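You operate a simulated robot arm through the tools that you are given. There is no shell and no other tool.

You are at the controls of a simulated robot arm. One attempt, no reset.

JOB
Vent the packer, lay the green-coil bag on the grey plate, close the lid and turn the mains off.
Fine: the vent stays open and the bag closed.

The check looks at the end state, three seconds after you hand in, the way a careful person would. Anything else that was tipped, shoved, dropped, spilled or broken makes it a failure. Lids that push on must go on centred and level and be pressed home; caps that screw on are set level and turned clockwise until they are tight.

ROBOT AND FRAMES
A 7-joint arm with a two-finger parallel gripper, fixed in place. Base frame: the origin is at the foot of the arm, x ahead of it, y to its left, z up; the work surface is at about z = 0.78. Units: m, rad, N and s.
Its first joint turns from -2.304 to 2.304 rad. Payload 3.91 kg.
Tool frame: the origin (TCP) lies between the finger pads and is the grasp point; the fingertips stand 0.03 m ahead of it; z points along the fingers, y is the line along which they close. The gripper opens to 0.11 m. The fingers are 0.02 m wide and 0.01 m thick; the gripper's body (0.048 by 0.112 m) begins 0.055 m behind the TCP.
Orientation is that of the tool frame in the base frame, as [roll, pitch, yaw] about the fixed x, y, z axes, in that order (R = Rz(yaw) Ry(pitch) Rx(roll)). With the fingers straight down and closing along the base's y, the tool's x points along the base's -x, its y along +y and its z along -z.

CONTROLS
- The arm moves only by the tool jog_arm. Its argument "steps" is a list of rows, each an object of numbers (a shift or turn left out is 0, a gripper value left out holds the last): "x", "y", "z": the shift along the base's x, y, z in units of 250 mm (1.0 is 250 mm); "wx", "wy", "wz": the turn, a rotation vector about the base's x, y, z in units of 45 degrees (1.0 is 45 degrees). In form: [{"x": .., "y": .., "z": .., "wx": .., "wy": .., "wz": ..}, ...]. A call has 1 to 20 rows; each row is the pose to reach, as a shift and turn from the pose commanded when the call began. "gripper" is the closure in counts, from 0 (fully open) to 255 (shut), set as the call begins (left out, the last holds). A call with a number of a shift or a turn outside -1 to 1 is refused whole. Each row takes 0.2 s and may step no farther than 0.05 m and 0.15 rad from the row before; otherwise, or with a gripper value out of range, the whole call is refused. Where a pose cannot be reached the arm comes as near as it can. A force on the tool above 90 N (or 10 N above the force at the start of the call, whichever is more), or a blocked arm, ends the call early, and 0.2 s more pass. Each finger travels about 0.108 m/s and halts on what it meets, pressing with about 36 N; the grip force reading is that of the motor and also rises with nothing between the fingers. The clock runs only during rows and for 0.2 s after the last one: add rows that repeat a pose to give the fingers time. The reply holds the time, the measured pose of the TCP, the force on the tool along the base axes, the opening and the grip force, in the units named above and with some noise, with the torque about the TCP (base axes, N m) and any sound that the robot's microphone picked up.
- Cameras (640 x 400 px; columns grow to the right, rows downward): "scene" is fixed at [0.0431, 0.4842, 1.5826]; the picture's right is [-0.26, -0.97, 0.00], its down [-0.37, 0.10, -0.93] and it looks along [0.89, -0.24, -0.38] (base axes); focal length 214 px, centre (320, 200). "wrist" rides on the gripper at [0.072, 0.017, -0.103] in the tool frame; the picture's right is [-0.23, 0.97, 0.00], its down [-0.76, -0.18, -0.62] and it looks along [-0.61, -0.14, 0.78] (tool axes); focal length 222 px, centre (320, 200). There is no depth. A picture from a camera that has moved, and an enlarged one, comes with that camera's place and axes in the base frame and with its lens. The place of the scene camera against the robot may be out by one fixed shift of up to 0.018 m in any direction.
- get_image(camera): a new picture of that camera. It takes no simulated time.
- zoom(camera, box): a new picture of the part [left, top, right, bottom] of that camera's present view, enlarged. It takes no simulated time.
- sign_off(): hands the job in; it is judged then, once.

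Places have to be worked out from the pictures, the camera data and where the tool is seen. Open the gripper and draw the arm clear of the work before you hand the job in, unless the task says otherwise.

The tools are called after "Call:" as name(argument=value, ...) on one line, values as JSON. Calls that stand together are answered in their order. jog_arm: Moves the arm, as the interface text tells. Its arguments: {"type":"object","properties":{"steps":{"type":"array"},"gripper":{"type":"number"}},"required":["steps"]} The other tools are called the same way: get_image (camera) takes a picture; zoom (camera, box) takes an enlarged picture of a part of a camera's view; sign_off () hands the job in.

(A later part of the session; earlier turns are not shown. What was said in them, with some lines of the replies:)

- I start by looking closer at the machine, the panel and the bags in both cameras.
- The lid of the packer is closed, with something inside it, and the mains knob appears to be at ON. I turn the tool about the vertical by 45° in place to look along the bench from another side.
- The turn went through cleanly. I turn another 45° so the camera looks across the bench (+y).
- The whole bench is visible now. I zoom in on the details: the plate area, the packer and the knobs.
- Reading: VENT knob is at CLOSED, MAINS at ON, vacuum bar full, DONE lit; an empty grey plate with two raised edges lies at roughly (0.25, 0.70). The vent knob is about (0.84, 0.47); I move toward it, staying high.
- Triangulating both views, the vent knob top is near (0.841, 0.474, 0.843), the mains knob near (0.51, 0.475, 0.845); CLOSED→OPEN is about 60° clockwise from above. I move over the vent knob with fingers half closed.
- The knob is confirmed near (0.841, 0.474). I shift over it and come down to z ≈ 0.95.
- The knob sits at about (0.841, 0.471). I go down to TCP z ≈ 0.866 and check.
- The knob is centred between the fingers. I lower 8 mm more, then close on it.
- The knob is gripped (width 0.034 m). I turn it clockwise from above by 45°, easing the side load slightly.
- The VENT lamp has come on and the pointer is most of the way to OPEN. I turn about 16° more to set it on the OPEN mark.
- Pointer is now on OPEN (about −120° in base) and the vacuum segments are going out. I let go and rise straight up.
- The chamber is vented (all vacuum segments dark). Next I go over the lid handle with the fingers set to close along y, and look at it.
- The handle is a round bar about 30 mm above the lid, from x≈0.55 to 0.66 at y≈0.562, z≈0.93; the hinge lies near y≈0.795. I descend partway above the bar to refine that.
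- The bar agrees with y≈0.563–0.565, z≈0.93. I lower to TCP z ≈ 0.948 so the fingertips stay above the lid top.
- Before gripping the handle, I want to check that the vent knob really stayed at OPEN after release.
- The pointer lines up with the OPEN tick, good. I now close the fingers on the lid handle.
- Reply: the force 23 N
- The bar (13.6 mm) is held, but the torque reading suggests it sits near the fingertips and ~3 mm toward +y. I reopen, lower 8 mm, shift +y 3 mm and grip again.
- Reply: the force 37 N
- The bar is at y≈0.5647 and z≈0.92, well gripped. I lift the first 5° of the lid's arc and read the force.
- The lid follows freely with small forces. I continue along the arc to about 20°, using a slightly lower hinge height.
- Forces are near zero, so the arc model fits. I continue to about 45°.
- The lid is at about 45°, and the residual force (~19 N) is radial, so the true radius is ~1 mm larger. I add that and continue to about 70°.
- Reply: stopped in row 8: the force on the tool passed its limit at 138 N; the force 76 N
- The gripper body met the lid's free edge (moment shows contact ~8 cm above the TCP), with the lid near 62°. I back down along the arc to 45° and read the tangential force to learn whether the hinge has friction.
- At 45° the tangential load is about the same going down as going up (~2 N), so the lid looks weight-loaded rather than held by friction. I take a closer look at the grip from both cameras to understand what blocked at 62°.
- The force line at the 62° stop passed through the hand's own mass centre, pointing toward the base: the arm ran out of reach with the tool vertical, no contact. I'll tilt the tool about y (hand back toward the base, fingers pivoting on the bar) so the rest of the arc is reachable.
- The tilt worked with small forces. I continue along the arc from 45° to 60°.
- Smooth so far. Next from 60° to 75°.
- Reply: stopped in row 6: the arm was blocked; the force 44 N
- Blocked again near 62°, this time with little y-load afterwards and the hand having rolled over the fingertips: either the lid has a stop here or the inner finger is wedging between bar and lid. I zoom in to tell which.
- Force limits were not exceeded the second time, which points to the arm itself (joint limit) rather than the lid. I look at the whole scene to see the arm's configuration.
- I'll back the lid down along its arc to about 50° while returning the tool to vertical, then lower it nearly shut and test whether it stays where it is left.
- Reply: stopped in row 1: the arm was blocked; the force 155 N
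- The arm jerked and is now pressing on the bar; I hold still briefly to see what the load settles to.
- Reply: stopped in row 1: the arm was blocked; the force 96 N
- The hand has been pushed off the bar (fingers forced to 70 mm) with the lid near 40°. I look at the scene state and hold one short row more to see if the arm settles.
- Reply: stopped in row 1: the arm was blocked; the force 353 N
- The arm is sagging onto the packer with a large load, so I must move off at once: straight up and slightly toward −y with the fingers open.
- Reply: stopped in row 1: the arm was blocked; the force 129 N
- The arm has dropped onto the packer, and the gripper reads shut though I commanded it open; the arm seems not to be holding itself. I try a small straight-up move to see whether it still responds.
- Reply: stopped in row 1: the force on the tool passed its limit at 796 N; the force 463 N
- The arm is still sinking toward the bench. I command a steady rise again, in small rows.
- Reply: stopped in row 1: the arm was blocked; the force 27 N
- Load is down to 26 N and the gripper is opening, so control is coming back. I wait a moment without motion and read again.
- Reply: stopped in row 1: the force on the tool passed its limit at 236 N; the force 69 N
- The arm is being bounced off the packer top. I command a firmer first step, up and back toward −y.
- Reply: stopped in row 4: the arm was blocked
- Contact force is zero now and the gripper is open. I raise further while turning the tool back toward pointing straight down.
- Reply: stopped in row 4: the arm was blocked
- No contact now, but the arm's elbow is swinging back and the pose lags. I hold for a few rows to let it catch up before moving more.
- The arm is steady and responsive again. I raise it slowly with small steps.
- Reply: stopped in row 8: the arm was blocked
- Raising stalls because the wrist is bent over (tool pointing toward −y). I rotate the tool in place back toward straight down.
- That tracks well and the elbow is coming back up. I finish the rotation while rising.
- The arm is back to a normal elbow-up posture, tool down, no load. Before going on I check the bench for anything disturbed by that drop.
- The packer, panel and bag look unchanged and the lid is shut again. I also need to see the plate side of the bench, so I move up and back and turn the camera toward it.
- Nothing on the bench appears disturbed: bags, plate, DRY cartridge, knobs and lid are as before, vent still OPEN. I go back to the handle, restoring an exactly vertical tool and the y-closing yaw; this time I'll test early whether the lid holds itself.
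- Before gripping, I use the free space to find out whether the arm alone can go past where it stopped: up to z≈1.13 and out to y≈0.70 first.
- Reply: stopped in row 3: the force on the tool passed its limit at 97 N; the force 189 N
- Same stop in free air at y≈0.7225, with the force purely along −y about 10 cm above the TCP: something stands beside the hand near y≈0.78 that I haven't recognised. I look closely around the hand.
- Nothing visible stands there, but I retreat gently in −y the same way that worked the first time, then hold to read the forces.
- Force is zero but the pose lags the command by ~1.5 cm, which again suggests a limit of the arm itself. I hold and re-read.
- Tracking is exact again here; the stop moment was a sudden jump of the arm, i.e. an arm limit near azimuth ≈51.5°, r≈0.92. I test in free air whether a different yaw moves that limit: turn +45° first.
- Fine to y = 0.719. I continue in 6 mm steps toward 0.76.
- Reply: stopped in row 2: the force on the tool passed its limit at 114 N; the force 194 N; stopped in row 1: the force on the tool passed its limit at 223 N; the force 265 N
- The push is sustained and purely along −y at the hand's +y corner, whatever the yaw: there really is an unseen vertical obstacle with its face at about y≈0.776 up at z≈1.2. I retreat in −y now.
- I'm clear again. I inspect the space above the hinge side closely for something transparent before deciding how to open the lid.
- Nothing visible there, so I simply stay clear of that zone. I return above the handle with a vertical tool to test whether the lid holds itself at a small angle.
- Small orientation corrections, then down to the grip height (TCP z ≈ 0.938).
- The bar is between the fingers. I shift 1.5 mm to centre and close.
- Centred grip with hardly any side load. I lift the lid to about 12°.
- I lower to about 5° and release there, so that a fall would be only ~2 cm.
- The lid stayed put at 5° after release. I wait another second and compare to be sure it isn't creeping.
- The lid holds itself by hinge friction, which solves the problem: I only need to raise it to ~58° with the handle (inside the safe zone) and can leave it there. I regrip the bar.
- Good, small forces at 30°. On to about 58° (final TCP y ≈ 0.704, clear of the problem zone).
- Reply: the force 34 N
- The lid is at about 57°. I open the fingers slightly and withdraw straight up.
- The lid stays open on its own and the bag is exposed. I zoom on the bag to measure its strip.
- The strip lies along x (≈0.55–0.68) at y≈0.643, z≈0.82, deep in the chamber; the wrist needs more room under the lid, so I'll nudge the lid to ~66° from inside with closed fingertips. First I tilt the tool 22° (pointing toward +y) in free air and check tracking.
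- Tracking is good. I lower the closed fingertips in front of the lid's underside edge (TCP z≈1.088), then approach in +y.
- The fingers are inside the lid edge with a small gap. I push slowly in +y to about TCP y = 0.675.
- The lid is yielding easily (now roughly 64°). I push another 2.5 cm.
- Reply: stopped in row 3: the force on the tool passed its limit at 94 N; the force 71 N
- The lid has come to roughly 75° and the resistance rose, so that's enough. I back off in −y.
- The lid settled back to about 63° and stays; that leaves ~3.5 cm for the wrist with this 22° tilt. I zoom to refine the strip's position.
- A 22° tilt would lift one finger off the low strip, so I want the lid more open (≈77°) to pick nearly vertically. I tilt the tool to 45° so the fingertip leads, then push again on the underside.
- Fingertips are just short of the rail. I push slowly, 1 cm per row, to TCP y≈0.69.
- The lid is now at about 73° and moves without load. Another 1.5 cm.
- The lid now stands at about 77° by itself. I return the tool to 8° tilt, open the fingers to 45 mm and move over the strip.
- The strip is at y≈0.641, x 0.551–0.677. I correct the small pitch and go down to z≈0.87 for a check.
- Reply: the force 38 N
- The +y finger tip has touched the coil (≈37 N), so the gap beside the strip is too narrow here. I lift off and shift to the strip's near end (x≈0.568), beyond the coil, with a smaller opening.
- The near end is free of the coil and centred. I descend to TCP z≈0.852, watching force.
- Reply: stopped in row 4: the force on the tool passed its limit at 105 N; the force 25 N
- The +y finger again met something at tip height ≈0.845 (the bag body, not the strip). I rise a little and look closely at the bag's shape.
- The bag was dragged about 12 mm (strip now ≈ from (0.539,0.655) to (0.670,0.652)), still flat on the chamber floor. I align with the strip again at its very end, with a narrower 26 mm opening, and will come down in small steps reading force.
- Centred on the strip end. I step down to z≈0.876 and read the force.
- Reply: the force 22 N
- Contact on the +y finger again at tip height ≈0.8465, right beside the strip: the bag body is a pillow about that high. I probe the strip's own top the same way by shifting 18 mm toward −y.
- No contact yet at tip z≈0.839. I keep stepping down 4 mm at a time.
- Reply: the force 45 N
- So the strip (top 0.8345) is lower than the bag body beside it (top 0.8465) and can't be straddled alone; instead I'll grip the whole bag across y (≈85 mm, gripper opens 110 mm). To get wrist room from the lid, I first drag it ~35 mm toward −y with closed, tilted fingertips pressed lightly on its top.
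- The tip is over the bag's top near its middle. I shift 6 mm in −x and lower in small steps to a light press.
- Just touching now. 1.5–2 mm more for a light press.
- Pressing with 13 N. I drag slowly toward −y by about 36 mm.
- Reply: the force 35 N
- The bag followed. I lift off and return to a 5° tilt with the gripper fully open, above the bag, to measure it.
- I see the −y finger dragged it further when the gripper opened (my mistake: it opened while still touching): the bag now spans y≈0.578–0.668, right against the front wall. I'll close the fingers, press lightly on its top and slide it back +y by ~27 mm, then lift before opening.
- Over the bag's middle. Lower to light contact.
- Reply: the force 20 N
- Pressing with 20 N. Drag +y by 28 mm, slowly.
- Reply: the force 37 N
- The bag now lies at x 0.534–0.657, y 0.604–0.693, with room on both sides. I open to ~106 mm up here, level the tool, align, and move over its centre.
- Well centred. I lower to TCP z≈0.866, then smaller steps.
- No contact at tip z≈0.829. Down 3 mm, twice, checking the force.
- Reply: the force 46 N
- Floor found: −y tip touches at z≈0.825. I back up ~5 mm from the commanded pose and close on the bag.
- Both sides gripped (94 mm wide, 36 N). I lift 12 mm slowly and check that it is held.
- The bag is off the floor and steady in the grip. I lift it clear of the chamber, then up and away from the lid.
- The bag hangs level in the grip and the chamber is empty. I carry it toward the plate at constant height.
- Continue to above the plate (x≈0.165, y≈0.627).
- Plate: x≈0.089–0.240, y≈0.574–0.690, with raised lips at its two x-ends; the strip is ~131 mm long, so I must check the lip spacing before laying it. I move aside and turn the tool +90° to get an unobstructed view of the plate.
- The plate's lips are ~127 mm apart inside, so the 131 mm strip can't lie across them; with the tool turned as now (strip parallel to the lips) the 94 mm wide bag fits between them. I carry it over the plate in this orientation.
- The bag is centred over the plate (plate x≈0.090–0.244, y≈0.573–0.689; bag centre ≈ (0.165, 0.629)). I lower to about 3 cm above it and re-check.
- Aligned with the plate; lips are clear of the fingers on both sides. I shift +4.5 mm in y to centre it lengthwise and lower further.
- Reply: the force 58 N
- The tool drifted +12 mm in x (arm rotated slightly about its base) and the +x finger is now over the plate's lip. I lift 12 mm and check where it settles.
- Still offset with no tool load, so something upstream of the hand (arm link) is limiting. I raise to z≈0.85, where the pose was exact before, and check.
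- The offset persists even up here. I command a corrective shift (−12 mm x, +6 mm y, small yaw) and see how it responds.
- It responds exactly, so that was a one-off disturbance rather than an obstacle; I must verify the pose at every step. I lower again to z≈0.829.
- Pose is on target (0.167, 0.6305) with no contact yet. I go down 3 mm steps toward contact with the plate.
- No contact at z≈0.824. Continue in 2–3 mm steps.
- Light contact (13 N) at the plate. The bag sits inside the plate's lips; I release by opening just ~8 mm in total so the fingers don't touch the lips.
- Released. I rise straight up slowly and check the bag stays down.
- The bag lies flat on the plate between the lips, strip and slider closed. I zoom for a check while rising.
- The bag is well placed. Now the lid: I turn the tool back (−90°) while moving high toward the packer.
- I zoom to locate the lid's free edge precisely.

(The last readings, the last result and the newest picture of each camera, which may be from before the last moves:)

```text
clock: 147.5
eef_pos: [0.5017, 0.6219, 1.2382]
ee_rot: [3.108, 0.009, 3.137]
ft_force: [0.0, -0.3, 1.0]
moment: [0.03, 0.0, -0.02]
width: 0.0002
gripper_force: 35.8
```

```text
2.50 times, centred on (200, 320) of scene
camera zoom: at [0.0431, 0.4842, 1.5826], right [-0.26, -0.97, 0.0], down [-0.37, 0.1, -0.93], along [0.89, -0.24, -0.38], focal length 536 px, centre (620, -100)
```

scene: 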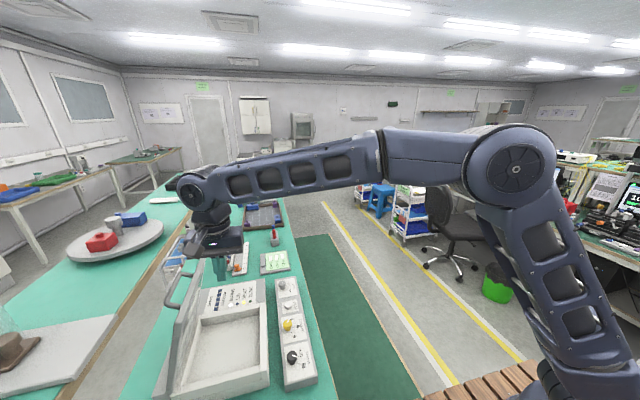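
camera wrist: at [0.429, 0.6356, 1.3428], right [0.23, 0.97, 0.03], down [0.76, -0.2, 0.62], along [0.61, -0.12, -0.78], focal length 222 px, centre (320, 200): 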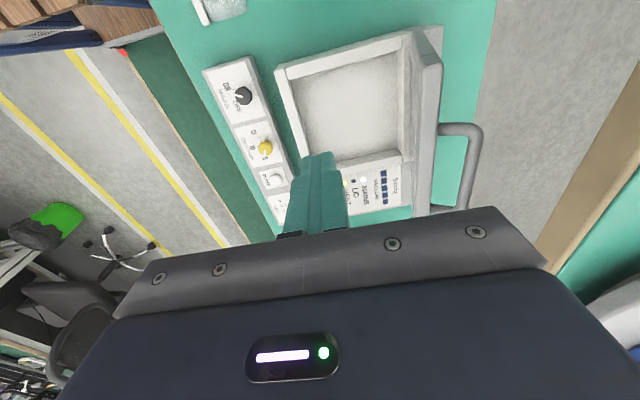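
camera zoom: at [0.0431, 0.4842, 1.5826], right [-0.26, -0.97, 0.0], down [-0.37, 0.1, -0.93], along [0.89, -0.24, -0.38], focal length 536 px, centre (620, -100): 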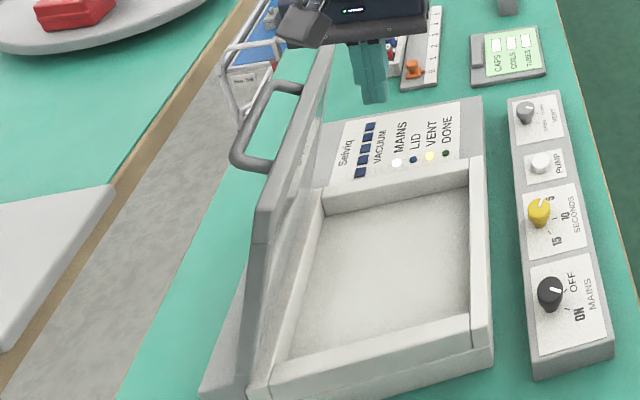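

The lid's free edge is at about y=0.732, z=1.135 (≈74°). I tilt the tool to 35° and bring the closed fingertips over and behind that edge at x≈0.508.

Call:
jog_arm(steps=[{"wx": 0.15}, {"wx": 0.3, "x": 0.01}, {"wx": 0.45, "x": 0.02}, {"wx": 0.6, "x": 0.025}, {"wx": 0.735, "x": 0.025}, {"wx": 0.735, "x": 0.025}])

Call:
jog_arm(steps=[{"y": 0.1}, {"y": 0.2}, {"y": 0.3}, {"y": 0.4}, {"y": 0.5}, {"y": 0.54}])

Call:
get_image(camera="wrist")

Call:
zoom(camera="scene", box=[120, 200, 300, 400])

```text
clock: 148.9
eef_pos: [0.5077, 0.6218, 1.2382]
ee_rot: [2.53, 0.014, 3.134]
ft_force: [0.1, -0.3, -0.4]
moment: [0.0, 0.01, -0.02]
width: 0.0
gripper_force: 36.0
```

```text
clock: 150.3
eef_pos: [0.5086, 0.7575, 1.239]
ee_rot: [2.531, 0.012, 3.132]
ft_force: [-0.2, -1.1, 0.3]
moment: [0.03, 0.02, -0.02]
width: 0.0001
gripper_force: 36.1
```

```text
taken
camera wrist: at [0.4356, 0.7127, 1.3332], right [0.23, 0.8, 0.56], down [0.75, -0.51, 0.42], along [0.62, 0.33, -0.71], focal length 222 px, centre (320, 200)
```

wrist: 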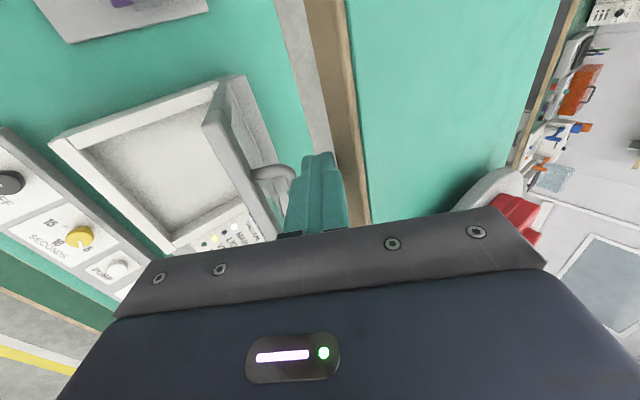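

```text
2.00 times, centred on (210, 300) of scene
camera zoom: at [0.0431, 0.4842, 1.5826], right [-0.26, -0.97, 0.0], down [-0.37, 0.1, -0.93], along [0.89, -0.24, -0.38], focal length 429 px, centre (540, 0)
```

zoom: 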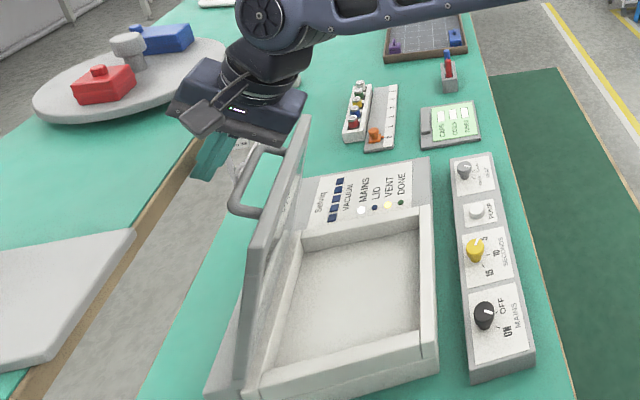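

The fingertips are beyond the lid edge, clear of the handle. I lower behind the edge to z≈1.15.

Call:
jog_arm(steps=[{"z": -0.1}, {"z": -0.2}, {"z": -0.29}, {"z": -0.36}, {"z": -0.36}])

Call:
get_image(camera="wrist")

Call:
zoom(camera="scene", box=[120, 200, 300, 400])

```text
clock: 151.5
eef_pos: [0.5086, 0.7563, 1.1479]
ee_rot: [2.531, 0.012, 3.133]
ft_force: [-0.6, 0.6, 0.0]
moment: [0.0, 0.01, 0.02]
width: 0.0
gripper_force: 35.8
```

```text
taken
camera wrist: at [0.4361, 0.7115, 1.2425], right [0.23, 0.8, 0.56], down [0.75, -0.51, 0.42], along [0.62, 0.33, -0.71], focal length 222 px, centre (320, 200)
```

wrist: 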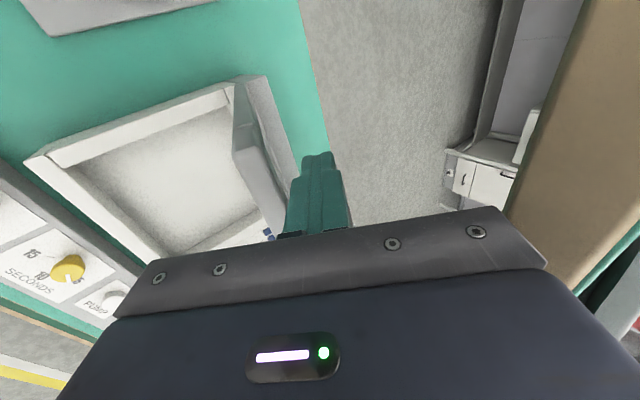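

```text
2.00 times, centred on (210, 300) of scene
camera zoom: at [0.0431, 0.4842, 1.5826], right [-0.26, -0.97, 0.0], down [-0.37, 0.1, -0.93], along [0.89, -0.24, -0.38], focal length 429 px, centre (540, 0)
```

zoom: 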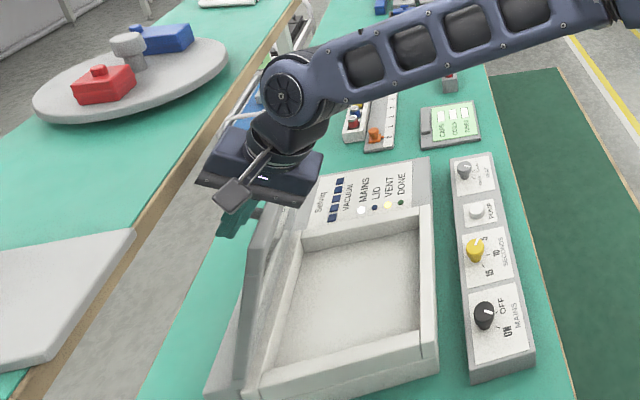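

The fingertips hang behind the lid edge. I pull the lid toward −y along its arc to about 65° first.

Call:
jog_arm(steps=[{"y": -0.045}, {"y": -0.092}, {"y": -0.128, "z": -0.01}, {"y": -0.163, "z": -0.02}, {"y": -0.206, "z": -0.036}, {"y": -0.25, "z": -0.052}])

Call:
zoom(camera="scene", box=[120, 200, 300, 400])

```text
clock: 152.9
eef_pos: [0.5071, 0.6952, 1.1351]
ee_rot: [2.528, 0.01, 3.132]
ft_force: [0.5, 0.8, -0.6]
moment: [0.05, 0.01, 0.01]
width: 0.0002
gripper_force: 36.0
```

```text
2.00 times, centred on (210, 300) of scene
camera zoom: at [0.0431, 0.4842, 1.5826], right [-0.26, -0.97, 0.0], down [-0.37, 0.1, -0.93], along [0.89, -0.24, -0.38], focal length 429 px, centre (540, 0)
```

zoom: 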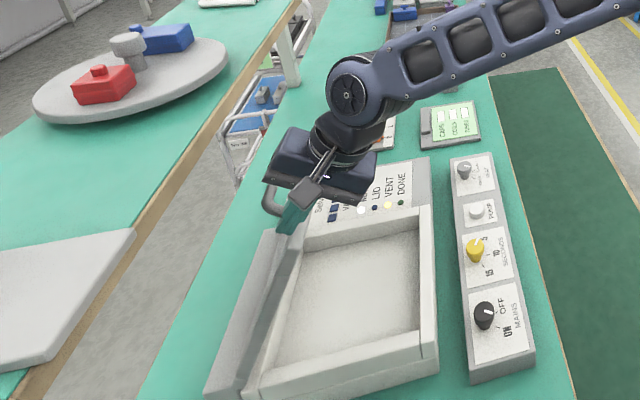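

The lid is following (force small). I continue to about 45°.

Call:
jog_arm(steps=[{"y": -0.042, "z": -0.02}, {"y": -0.083, "z": -0.04}, {"y": -0.122, "z": -0.063}, {"y": -0.162, "z": -0.086}, {"y": -0.2, "z": -0.106}, {"y": -0.239, "z": -0.128}, {"y": -0.272, "z": -0.155}, {"y": -0.304, "z": -0.183}])

Call:
zoom(camera="scene", box=[120, 200, 300, 400])

Call:
get_image(camera="wrist")

```text
clock: 154.7
eef_pos: [0.507, 0.6184, 1.0887]
ee_rot: [2.528, 0.012, 3.132]
ft_force: [0.3, 0.4, 0.4]
moment: [0.02, -0.04, -0.04]
width: 0.0
gripper_force: 36.1
```

```text
2.00 times, centred on (210, 300) of scene
camera zoom: at [0.0431, 0.4842, 1.5826], right [-0.26, -0.97, 0.0], down [-0.37, 0.1, -0.93], along [0.89, -0.24, -0.38], focal length 429 px, centre (540, 0)
```

zoom: 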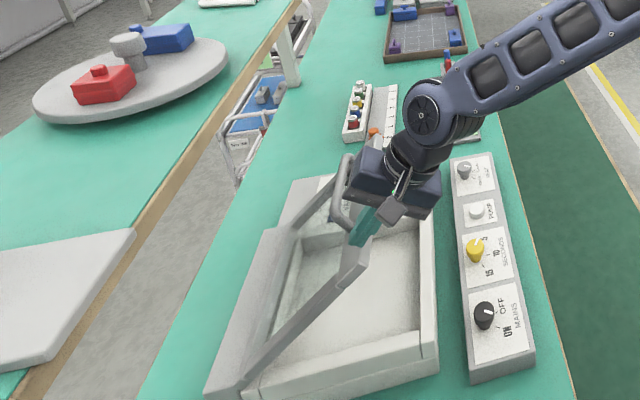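

```text
taken
camera wrist: at [0.4349, 0.5734, 1.1838], right [0.23, 0.8, 0.56], down [0.75, -0.51, 0.42], along [0.62, 0.33, -0.71], focal length 222 px, centre (320, 200)
```

wrist: 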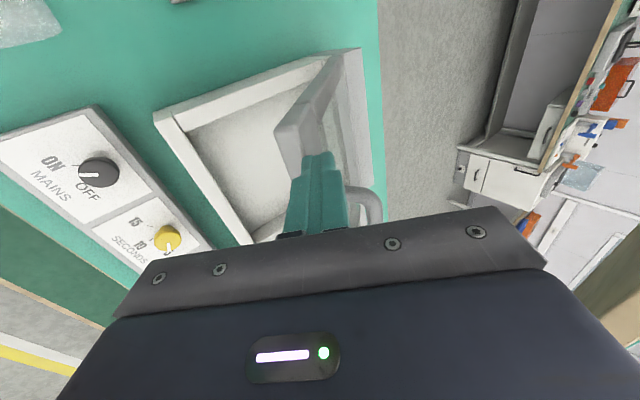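

The lid is at about 45° with the fingertips resting on its outer face. I keep following the arc down to about 15°.

Call:
jog_arm(steps=[{"y": -0.029, "z": -0.031}, {"y": -0.058, "z": -0.062}, {"y": -0.084, "z": -0.095}, {"y": -0.11, "z": -0.128}, {"y": -0.134, "z": -0.164}, {"y": -0.158, "z": -0.2}, {"y": -0.199, "z": -0.275}, {"y": -0.234, "z": -0.354}, {"y": -0.262, "z": -0.434}])

Call:
zoom(camera="scene", box=[120, 200, 300, 400])

```text
clock: 156.7
eef_pos: [0.5055, 0.5527, 0.9813]
ee_rot: [2.53, 0.013, 3.136]
ft_force: [-0.2, -0.3, 0.7]
moment: [-0.03, -0.02, -0.03]
width: 0.0
gripper_force: 35.8
```

```text
2.00 times, centred on (210, 300) of scene
camera zoom: at [0.0431, 0.4842, 1.5826], right [-0.26, -0.97, 0.0], down [-0.37, 0.1, -0.93], along [0.89, -0.24, -0.38], focal length 429 px, centre (540, 0)
```

zoom: 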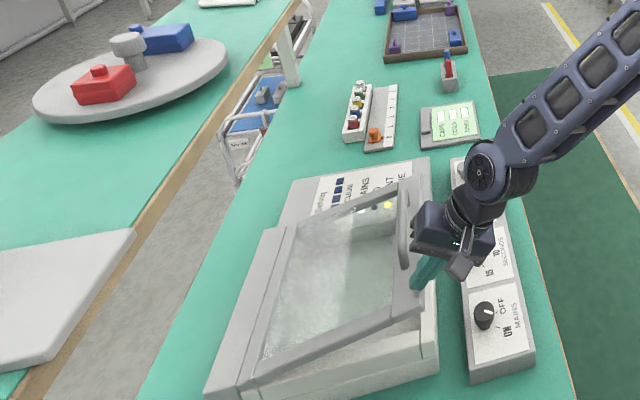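

At about 15°. I bring it down to closed, ending with a light press.

Call:
jog_arm(steps=[{"y": -0.011, "z": -0.042}, {"y": -0.022, "z": -0.083}, {"y": -0.03, "z": -0.125}, {"y": -0.036, "z": -0.167}, {"y": -0.04, "z": -0.205}, {"y": -0.043, "z": -0.24}])

Call:
zoom(camera="scene", box=[120, 200, 300, 400])

```text
clock: 158.1
eef_pos: [0.506, 0.5414, 0.9212]
ee_rot: [2.531, 0.011, 3.135]
ft_force: [0.1, -0.8, 0.0]
moment: [-0.01, -0.01, -0.03]
width: 0.0
gripper_force: 35.8
```

```text
2.00 times, centred on (210, 300) of scene
camera zoom: at [0.0431, 0.4842, 1.5826], right [-0.26, -0.97, 0.0], down [-0.37, 0.1, -0.93], along [0.89, -0.24, -0.38], focal length 429 px, centre (540, 0)
```

zoom: 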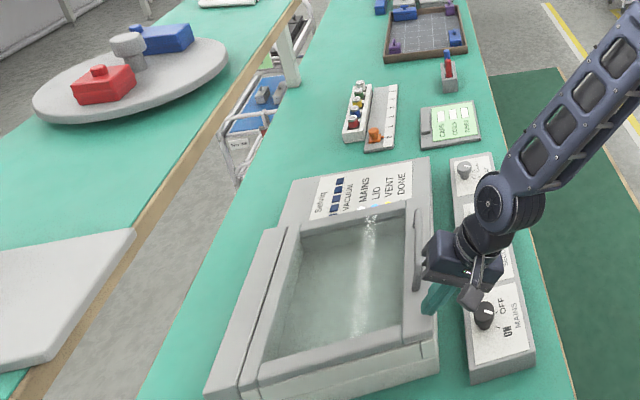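

The lid looks shut but there's no load yet. I press 3 mm further to make sure it is home.

Call:
jog_arm(steps=[{"z": -0.008}, {"z": -0.014}, {"z": -0.014}])

Call:
zoom(camera="scene", box=[200, 270, 300, 370])

```text
clock: 158.9
eef_pos: [0.5057, 0.5437, 0.9172]
ee_rot: [2.531, 0.012, 3.134]
ft_force: [-0.5, 0.1, -0.5]
moment: [-0.04, 0.02, 0.0]
width: 0.0
gripper_force: 36.1
```

```text
4.00 times, centred on (250, 320) of scene
camera zoom: at [0.0431, 0.4842, 1.5826], right [-0.26, -0.97, 0.0], down [-0.37, 0.1, -0.93], along [0.89, -0.24, -0.38], focal length 858 px, centre (600, -280)
```

zoom: 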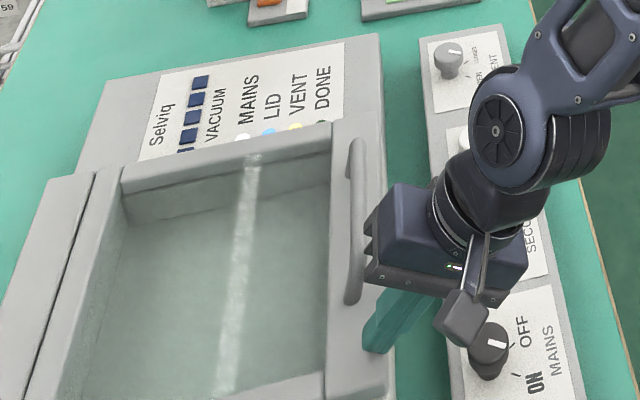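

The LID lamp is lit. I press down in small steps until I feel firm resistance.

Call:
jog_arm(steps=[{"z": -0.01}, {"z": -0.016}, {"z": -0.016}])

Call:
jog_arm(steps=[{"z": -0.008}, {"z": -0.012}, {"z": -0.012}])

```text
clock: 159.7
eef_pos: [0.5056, 0.5421, 0.9123]
ee_rot: [2.53, 0.012, 3.135]
ft_force: [0.1, 1.1, 1.2]
moment: [-0.03, 0.0, -0.02]
width: 0.0
gripper_force: 36.3
```

```text
clock: 160.5
eef_pos: [0.507, 0.5419, 0.911]
ee_rot: [2.53, 0.014, 3.134]
ft_force: [0.6, -4.2, 25.5]
moment: [0.08, 0.08, -0.01]
width: 0.0001
gripper_force: 36.4
```

25 N of firm resistance: the lid is home. I rise and return the tool to vertical, heading for the MAINS knob.

Call:
jog_arm(steps=[{"z": 0.08}, {"z": 0.2}, {"z": 0.32, "wx": -0.13}, {"z": 0.42, "y": -0.04, "wx": -0.26}, {"z": 0.5, "y": -0.1, "wx": -0.39}, {"z": 0.54, "y": -0.16, "wx": -0.52}, {"z": 0.56, "y": -0.22, "wx": -0.65}, {"z": 0.56, "y": -0.268, "wx": -0.778}, {"z": 0.56, "y": -0.268, "wx": -0.778}], gripper=90)

Call:
get_image(camera="wrist")

Call:
zoom(camera="scene", box=[200, 270, 320, 400])

```text
clock: 162.5
eef_pos: [0.5043, 0.4752, 1.0516]
ee_rot: [-3.138, 0.01, 3.14]
ft_force: [-0.2, -0.5, 1.2]
moment: [0.0, -0.01, -0.01]
width: 0.0713
gripper_force: 0.1
```

```text
taken
camera wrist: at [0.4333, 0.4917, 1.1548], right [0.23, 0.97, 0.0], down [0.76, -0.18, 0.63], along [0.61, -0.14, -0.78], focal length 222 px, centre (320, 200)
```

wrist: 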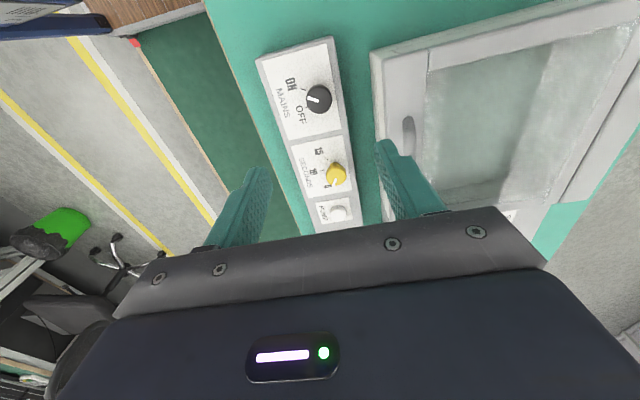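

```text
3.08 times, centred on (260, 335) of scene
camera zoom: at [0.0431, 0.4842, 1.5826], right [-0.26, -0.97, 0.0], down [-0.37, 0.1, -0.93], along [0.89, -0.24, -0.38], focal length 660 px, centre (505, -215)
```

zoom: 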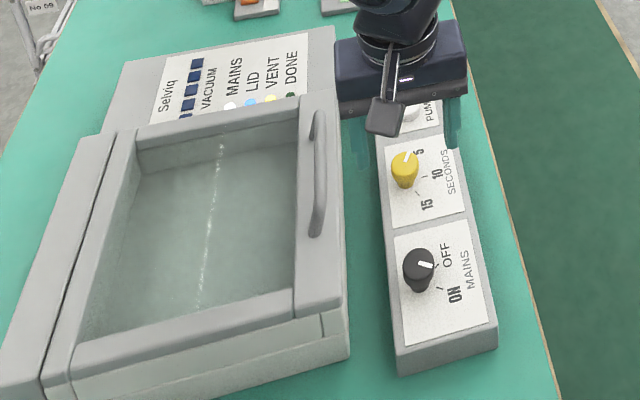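

The mains knob is at about (0.510, 0.4735). I move over it and down to z≈0.92.

Call:
jog_arm(steps=[{"x": 0.012, "y": -0.004, "z": -0.1, "wy": 0.006}, {"x": 0.023, "y": -0.007, "z": -0.22, "wy": 0.013}, {"x": 0.023, "y": -0.007, "z": -0.36, "wy": 0.013}, {"x": 0.023, "y": -0.007, "z": -0.5, "wy": 0.013}, {"x": 0.023, "y": -0.007, "z": -0.53, "wy": 0.013}, {"x": 0.023, "y": -0.007, "z": -0.53, "wy": 0.013}])

Call:
get_image(camera="wrist")

```text
clock: 163.9
eef_pos: [0.51, 0.4736, 0.9165]
ee_rot: [-3.141, -0.004, 3.14]
ft_force: [0.5, -0.2, 0.7]
moment: [0.01, 0.01, -0.01]
width: 0.0711
gripper_force: 0.1
```

```text
taken
camera wrist: at [0.4403, 0.4902, 1.0217], right [0.23, 0.97, 0.0], down [0.76, -0.18, 0.62], along [0.6, -0.14, -0.78], focal length 222 px, centre (320, 200)
```

wrist: 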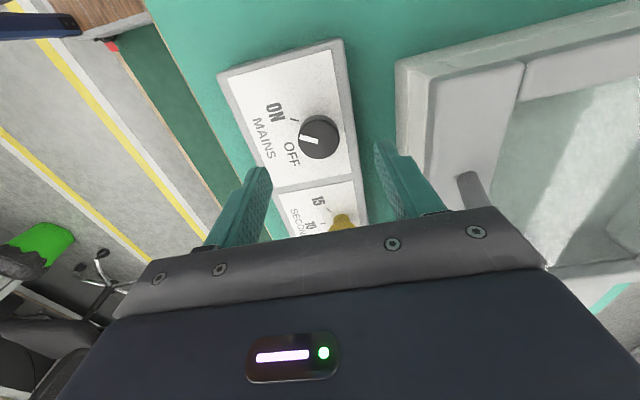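

Knob centred under the TCP. I descend to z≈0.858 and grip it.

Call:
jog_arm(steps=[{"z": -0.08}, {"z": -0.16}, {"z": -0.21}, {"z": -0.234}, {"z": -0.234}])

Call:
jog_arm(steps=[{"z": 0.0}, {"z": 0.0}, {"z": 0.0}, {"z": 0.0}], gripper=220)

Call:
get_image(camera="wrist")

```text
clock: 165.1
eef_pos: [0.5121, 0.4727, 0.859]
ee_rot: [3.141, -0.002, 3.14]
ft_force: [-0.1, -0.1, 0.1]
moment: [-0.02, -0.04, 0.04]
width: 0.0711
gripper_force: 0.1
```

```text
clock: 166.1
eef_pos: [0.5116, 0.4714, 0.8591]
ee_rot: [3.141, -0.003, 3.139]
ft_force: [-0.6, -10.0, 0.4]
moment: [-0.22, -0.04, 0.08]
width: 0.0334
gripper_force: 45.5
```

```text
taken
camera wrist: at [0.4406, 0.4895, 0.9633], right [0.23, 0.97, 0.0], down [0.76, -0.18, 0.62], along [0.6, -0.14, -0.78], focal length 222 px, centre (320, 200)
```

wrist: 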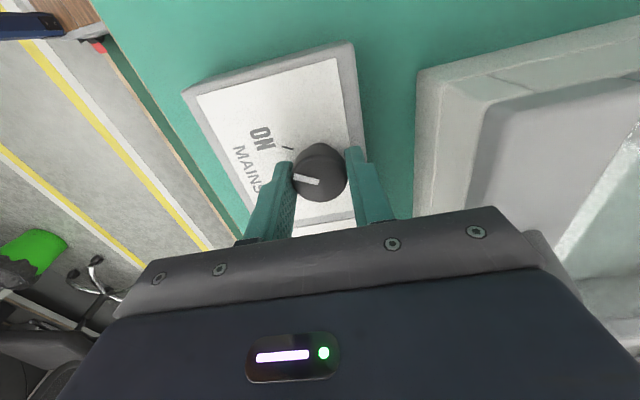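

Gripped (33 mm). I turn it counter-clockwise from above (ON→OFF), first 45°.

Call:
jog_arm(steps=[{"y": -0.003}, {"y": -0.003, "wz": 0.17}, {"y": -0.003, "wz": 0.34}, {"y": -0.003, "wz": 0.51}, {"y": -0.003, "wz": 0.68}, {"y": -0.003, "wz": 0.85}, {"y": -0.003, "wz": 1.0}])

Call:
get_image(camera="wrist")

Call:
zoom(camera="scene", box=[200, 270, 320, 400])

```text
clock: 167.7
eef_pos: [0.5111, 0.4721, 0.8584]
ee_rot: [3.141, -0.002, -2.353]
ft_force: [3.8, 13.9, -14.7]
moment: [0.33, -0.01, -0.02]
width: 0.0336
gripper_force: 45.2
```

```text
taken
camera wrist: at [0.4494, 0.434, 0.9634], right [-0.53, 0.85, 0.0], down [0.67, 0.41, 0.62], along [0.53, 0.33, -0.78], focal length 222 px, centre (320, 200)
```

wrist: 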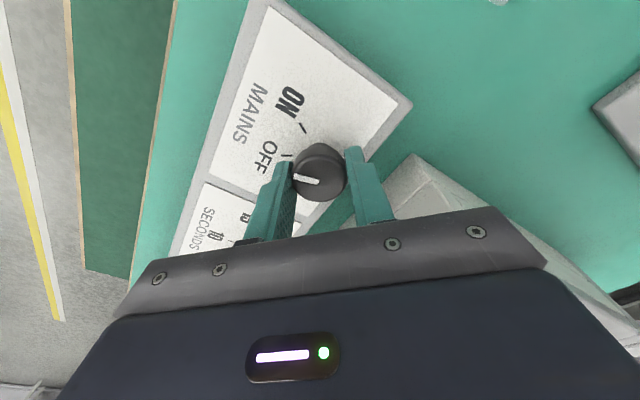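

```text
3.08 times, centred on (260, 335) of scene
camera zoom: at [0.0431, 0.4842, 1.5826], right [-0.26, -0.97, 0.0], down [-0.37, 0.1, -0.93], along [0.89, -0.24, -0.38], focal length 660 px, centre (505, -215)
```

zoom: 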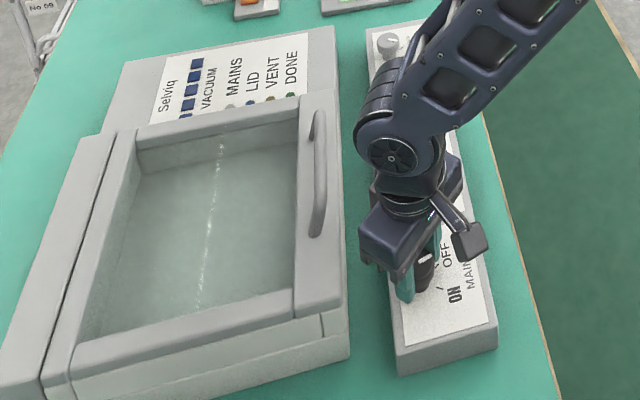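

The lamps have gone out. I complete the turn to the OFF mark (about 15° more).

Call:
jog_arm(steps=[{"wz": 0.12}, {"wz": 0.24}, {"wz": 0.34}, {"wz": 0.34}])

Call:
jog_arm(steps=[{"z": 0.0}, {"z": 0.0}, {"z": 0.0}], gripper=90)

Call:
jog_arm(steps=[{"z": 0.08}, {"z": 0.2}, {"z": 0.36}, {"z": 0.52}, {"z": 0.68}, {"z": 0.84}, {"z": 1.0}])

Call:
zoom(camera="scene", box=[200, 270, 320, 400])

Call:
get_image(camera="wrist")

```text
clock: 168.7
eef_pos: [0.5102, 0.4732, 0.8588]
ee_rot: [-3.14, -0.005, -2.09]
ft_force: [-2.9, 24.3, -13.8]
moment: [0.24, -0.02, 0.0]
width: 0.0336
gripper_force: 45.3
```

```text
clock: 169.5
eef_pos: [0.5108, 0.4711, 0.8584]
ee_rot: [-3.141, -0.004, -2.092]
ft_force: [0.4, -0.9, 0.1]
moment: [0.01, 0.01, 0.02]
width: 0.0713
gripper_force: 0.0
```

```text
clock: 171.1
eef_pos: [0.5127, 0.4731, 1.1093]
ee_rot: [3.141, -0.002, -2.091]
ft_force: [0.0, 0.6, 0.4]
moment: [-0.07, 0.02, -0.02]
width: 0.0711
gripper_force: 0.0
```

```text
3.08 times, centred on (260, 335) of scene
camera zoom: at [0.0431, 0.4842, 1.5826], right [-0.26, -0.97, 0.0], down [-0.37, 0.1, -0.93], along [0.89, -0.24, -0.38], focal length 660 px, centre (505, -215)
```

zoom: 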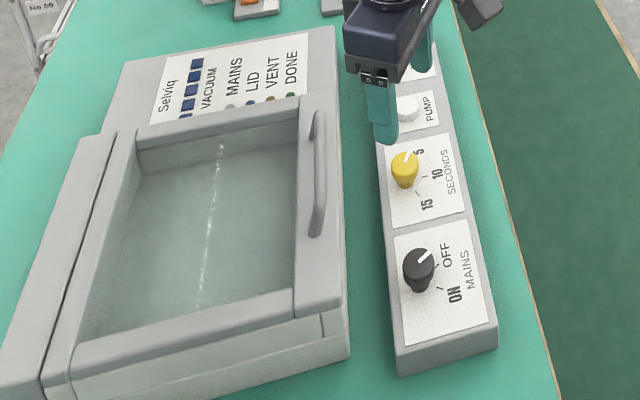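

```text
taken
camera wrist: at [0.4623, 0.4185, 1.2137], right [-0.73, 0.68, 0.0], down [0.53, 0.57, 0.62], along [0.42, 0.45, -0.78], focal length 222 px, centre (320, 200)
```

wrist: 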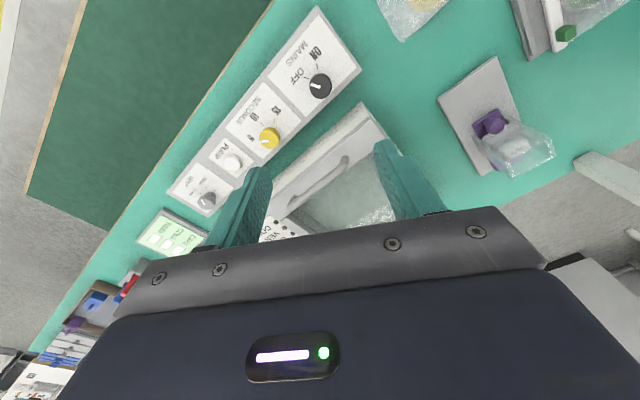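

MAINS points to OFF, lamps are out, the lid is shut. I draw the arm up and back and take an overall look at the bench.

Call:
jog_arm(steps=[{"x": -0.08, "y": -0.01, "z": 0.14, "wz": 0.1}, {"x": -0.18, "y": -0.02, "z": 0.28, "wz": 0.2}, {"x": -0.28, "y": -0.04, "z": 0.42, "wz": 0.3}, {"x": -0.38, "y": -0.06, "z": 0.56, "wz": 0.4}, {"x": -0.48, "y": -0.08, "z": 0.7, "wz": 0.5}, {"x": -0.58, "y": -0.1, "z": 0.82, "wz": 0.6}, {"x": -0.68, "y": -0.12, "z": 0.92, "wz": 0.66}, {"x": -0.76, "y": -0.14, "z": 1.0, "wz": 0.66}], gripper=0)

Call:
jog_arm(steps=[{"z": 0.12}, {"z": 0.26}, {"z": 0.4}, {"z": 0.54}, {"z": 0.68}, {"z": 0.78}])

Call:
get_image(camera="wrist")

Call:
get_image(camera="scene")

```text
clock: 172.9
eef_pos: [0.321, 0.4385, 1.359]
ee_rot: [3.139, -0.003, -1.572]
ft_force: [0.5, -0.5, 0.4]
moment: [-0.03, 0.03, -0.01]
width: 0.11
gripper_force: 0.1
```

```text
clock: 174.3
eef_pos: [0.3216, 0.44, 1.555]
ee_rot: [-3.14, -0.005, -1.571]
ft_force: [-0.1, 0.2, 0.1]
moment: [0.01, -0.01, 0.02]
width: 0.1102
gripper_force: 0.1
```

```text
taken
camera wrist: at [0.3053, 0.3678, 1.659], right [-0.97, 0.23, 0.0], down [0.18, 0.76, 0.62], along [0.14, 0.6, -0.78], focal length 222 px, centre (320, 200)
```

wrist: 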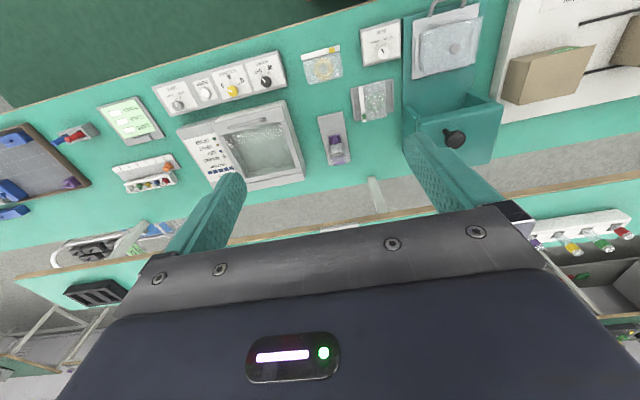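

```text
taken
```

scene: 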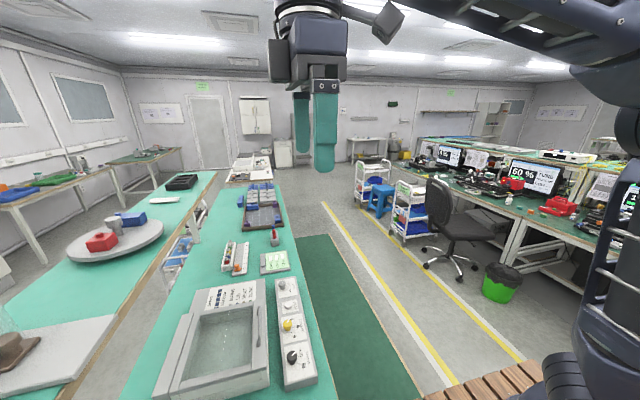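

Call:
zoom(camera="wrist", box=[290, 10, 410, 180])

Call:
zoom(camera="wrist", box=[145, 45, 310, 200])

Call:
zoom(camera="wrist", box=[0, 80, 190, 230])

Call:
zoom(camera="scene", box=[140, 220, 340, 400])

Call:
zoom(camera="wrist", box=[390, 0, 640, 170])

```text
2.35 times, centred on (350, 95) of wrist
camera zoom: at [0.3053, 0.3678, 1.659], right [-0.97, 0.23, 0.0], down [0.18, 0.76, 0.62], along [0.14, 0.6, -0.78], focal length 523 px, centre (249, 447)
```

zoom: 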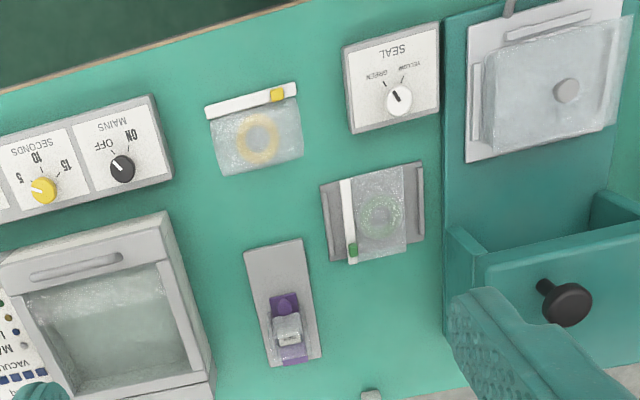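

```text
2.58 times, centred on (228, 122) of wrist
camera zoom: at [0.3053, 0.3678, 1.659], right [-0.97, 0.23, 0.0], down [0.18, 0.76, 0.62], along [0.14, 0.6, -0.78], focal length 573 px, centre (559, 400)
```

zoom: 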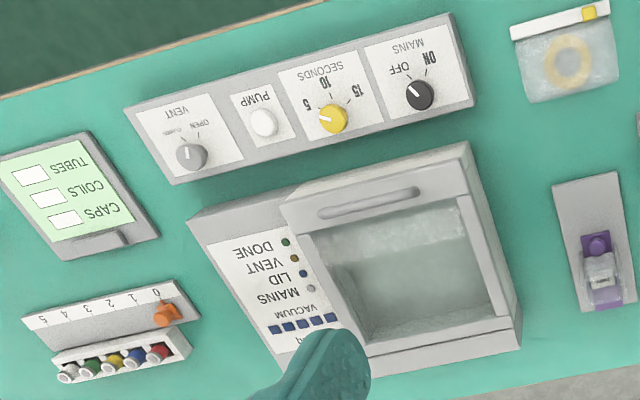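

```text
2.67 times, centred on (95, 155) of wrist
camera zoom: at [0.3053, 0.3678, 1.659], right [-0.97, 0.23, 0.0], down [0.18, 0.76, 0.62], along [0.14, 0.6, -0.78], focal length 592 px, centre (920, 320)
```

zoom: 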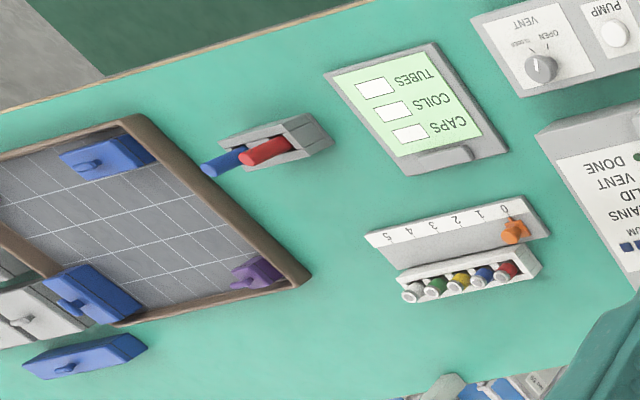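

```text
2.22 times, centred on (240, 310) of scene
camera zoom: at [0.0431, 0.4842, 1.5826], right [-0.26, -0.97, 0.0], down [-0.37, 0.1, -0.93], along [0.89, -0.24, -0.38], focal length 477 px, centre (498, -44)
```

zoom: 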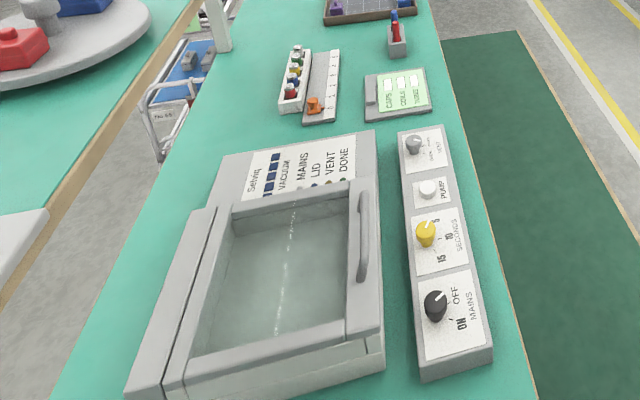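

```text
2.35 times, centred on (515, 85) of wrist
camera zoom: at [0.3053, 0.3678, 1.659], right [-0.97, 0.23, 0.0], down [0.18, 0.76, 0.62], along [0.14, 0.6, -0.78], focal length 523 px, centre (-139, 471)
```

zoom: 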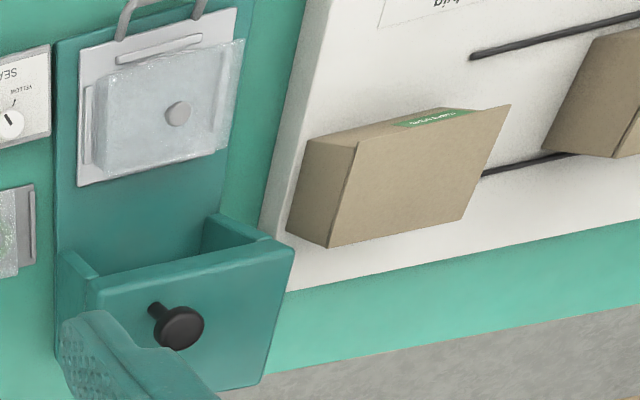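

Everything checks out: vent at OPEN, mains at OFF with the lamps dark, and the lid shut. The green-coil bag lies flat and closed on the grey plate, nothing else on the bench looks moved, and the gripper is open and clear. I hand the job in.

Call:
sign_off()

```text
The job is handed in.
```

The job is handed in. The packer is vented, the green-coil bag is on the grey plate, the lid is closed and the mains is off. The vent was left at OPEN and the bag's slider is still closed.

There were some problems on the way that the final pictures don't show:

- **Arm dropped onto the packer:** While I was opening the lid the first time, the arm lost its hold, came down on the closing lid and pressed on the packer. One reading reached about 796 N. Before-and-after pictures show no visible damage or movement of the packer, lid or knobs.
- **Unexplained stop near the hinge:** The hand was blocked twice in free air at about y = 0.78, high above the hinge side, with nothing visible there. I stayed out of that zone afterwards.
- **Bag handling:** The fingers could not fit around the bag's strip in the chamber. I slid the bag on the chamber floor and gripped it across its full width instead. In the process I pressed on it several times, once with a reading of about 105 N.
- **Bag orientation on the plate:** The strip is slightly too long to lie across the plate's two raised edges. The bag lies with its strip parallel to them, and its ends overhang the plate by several millimetres.
- **Plate edge touched:** A fingertip came down on one raised edge of the plate while I was lowering the bag. The plate does not appear to have shifted.

In the final pictures nothing else on the bench looks moved. The gripper is open and the arm is drawn clear.
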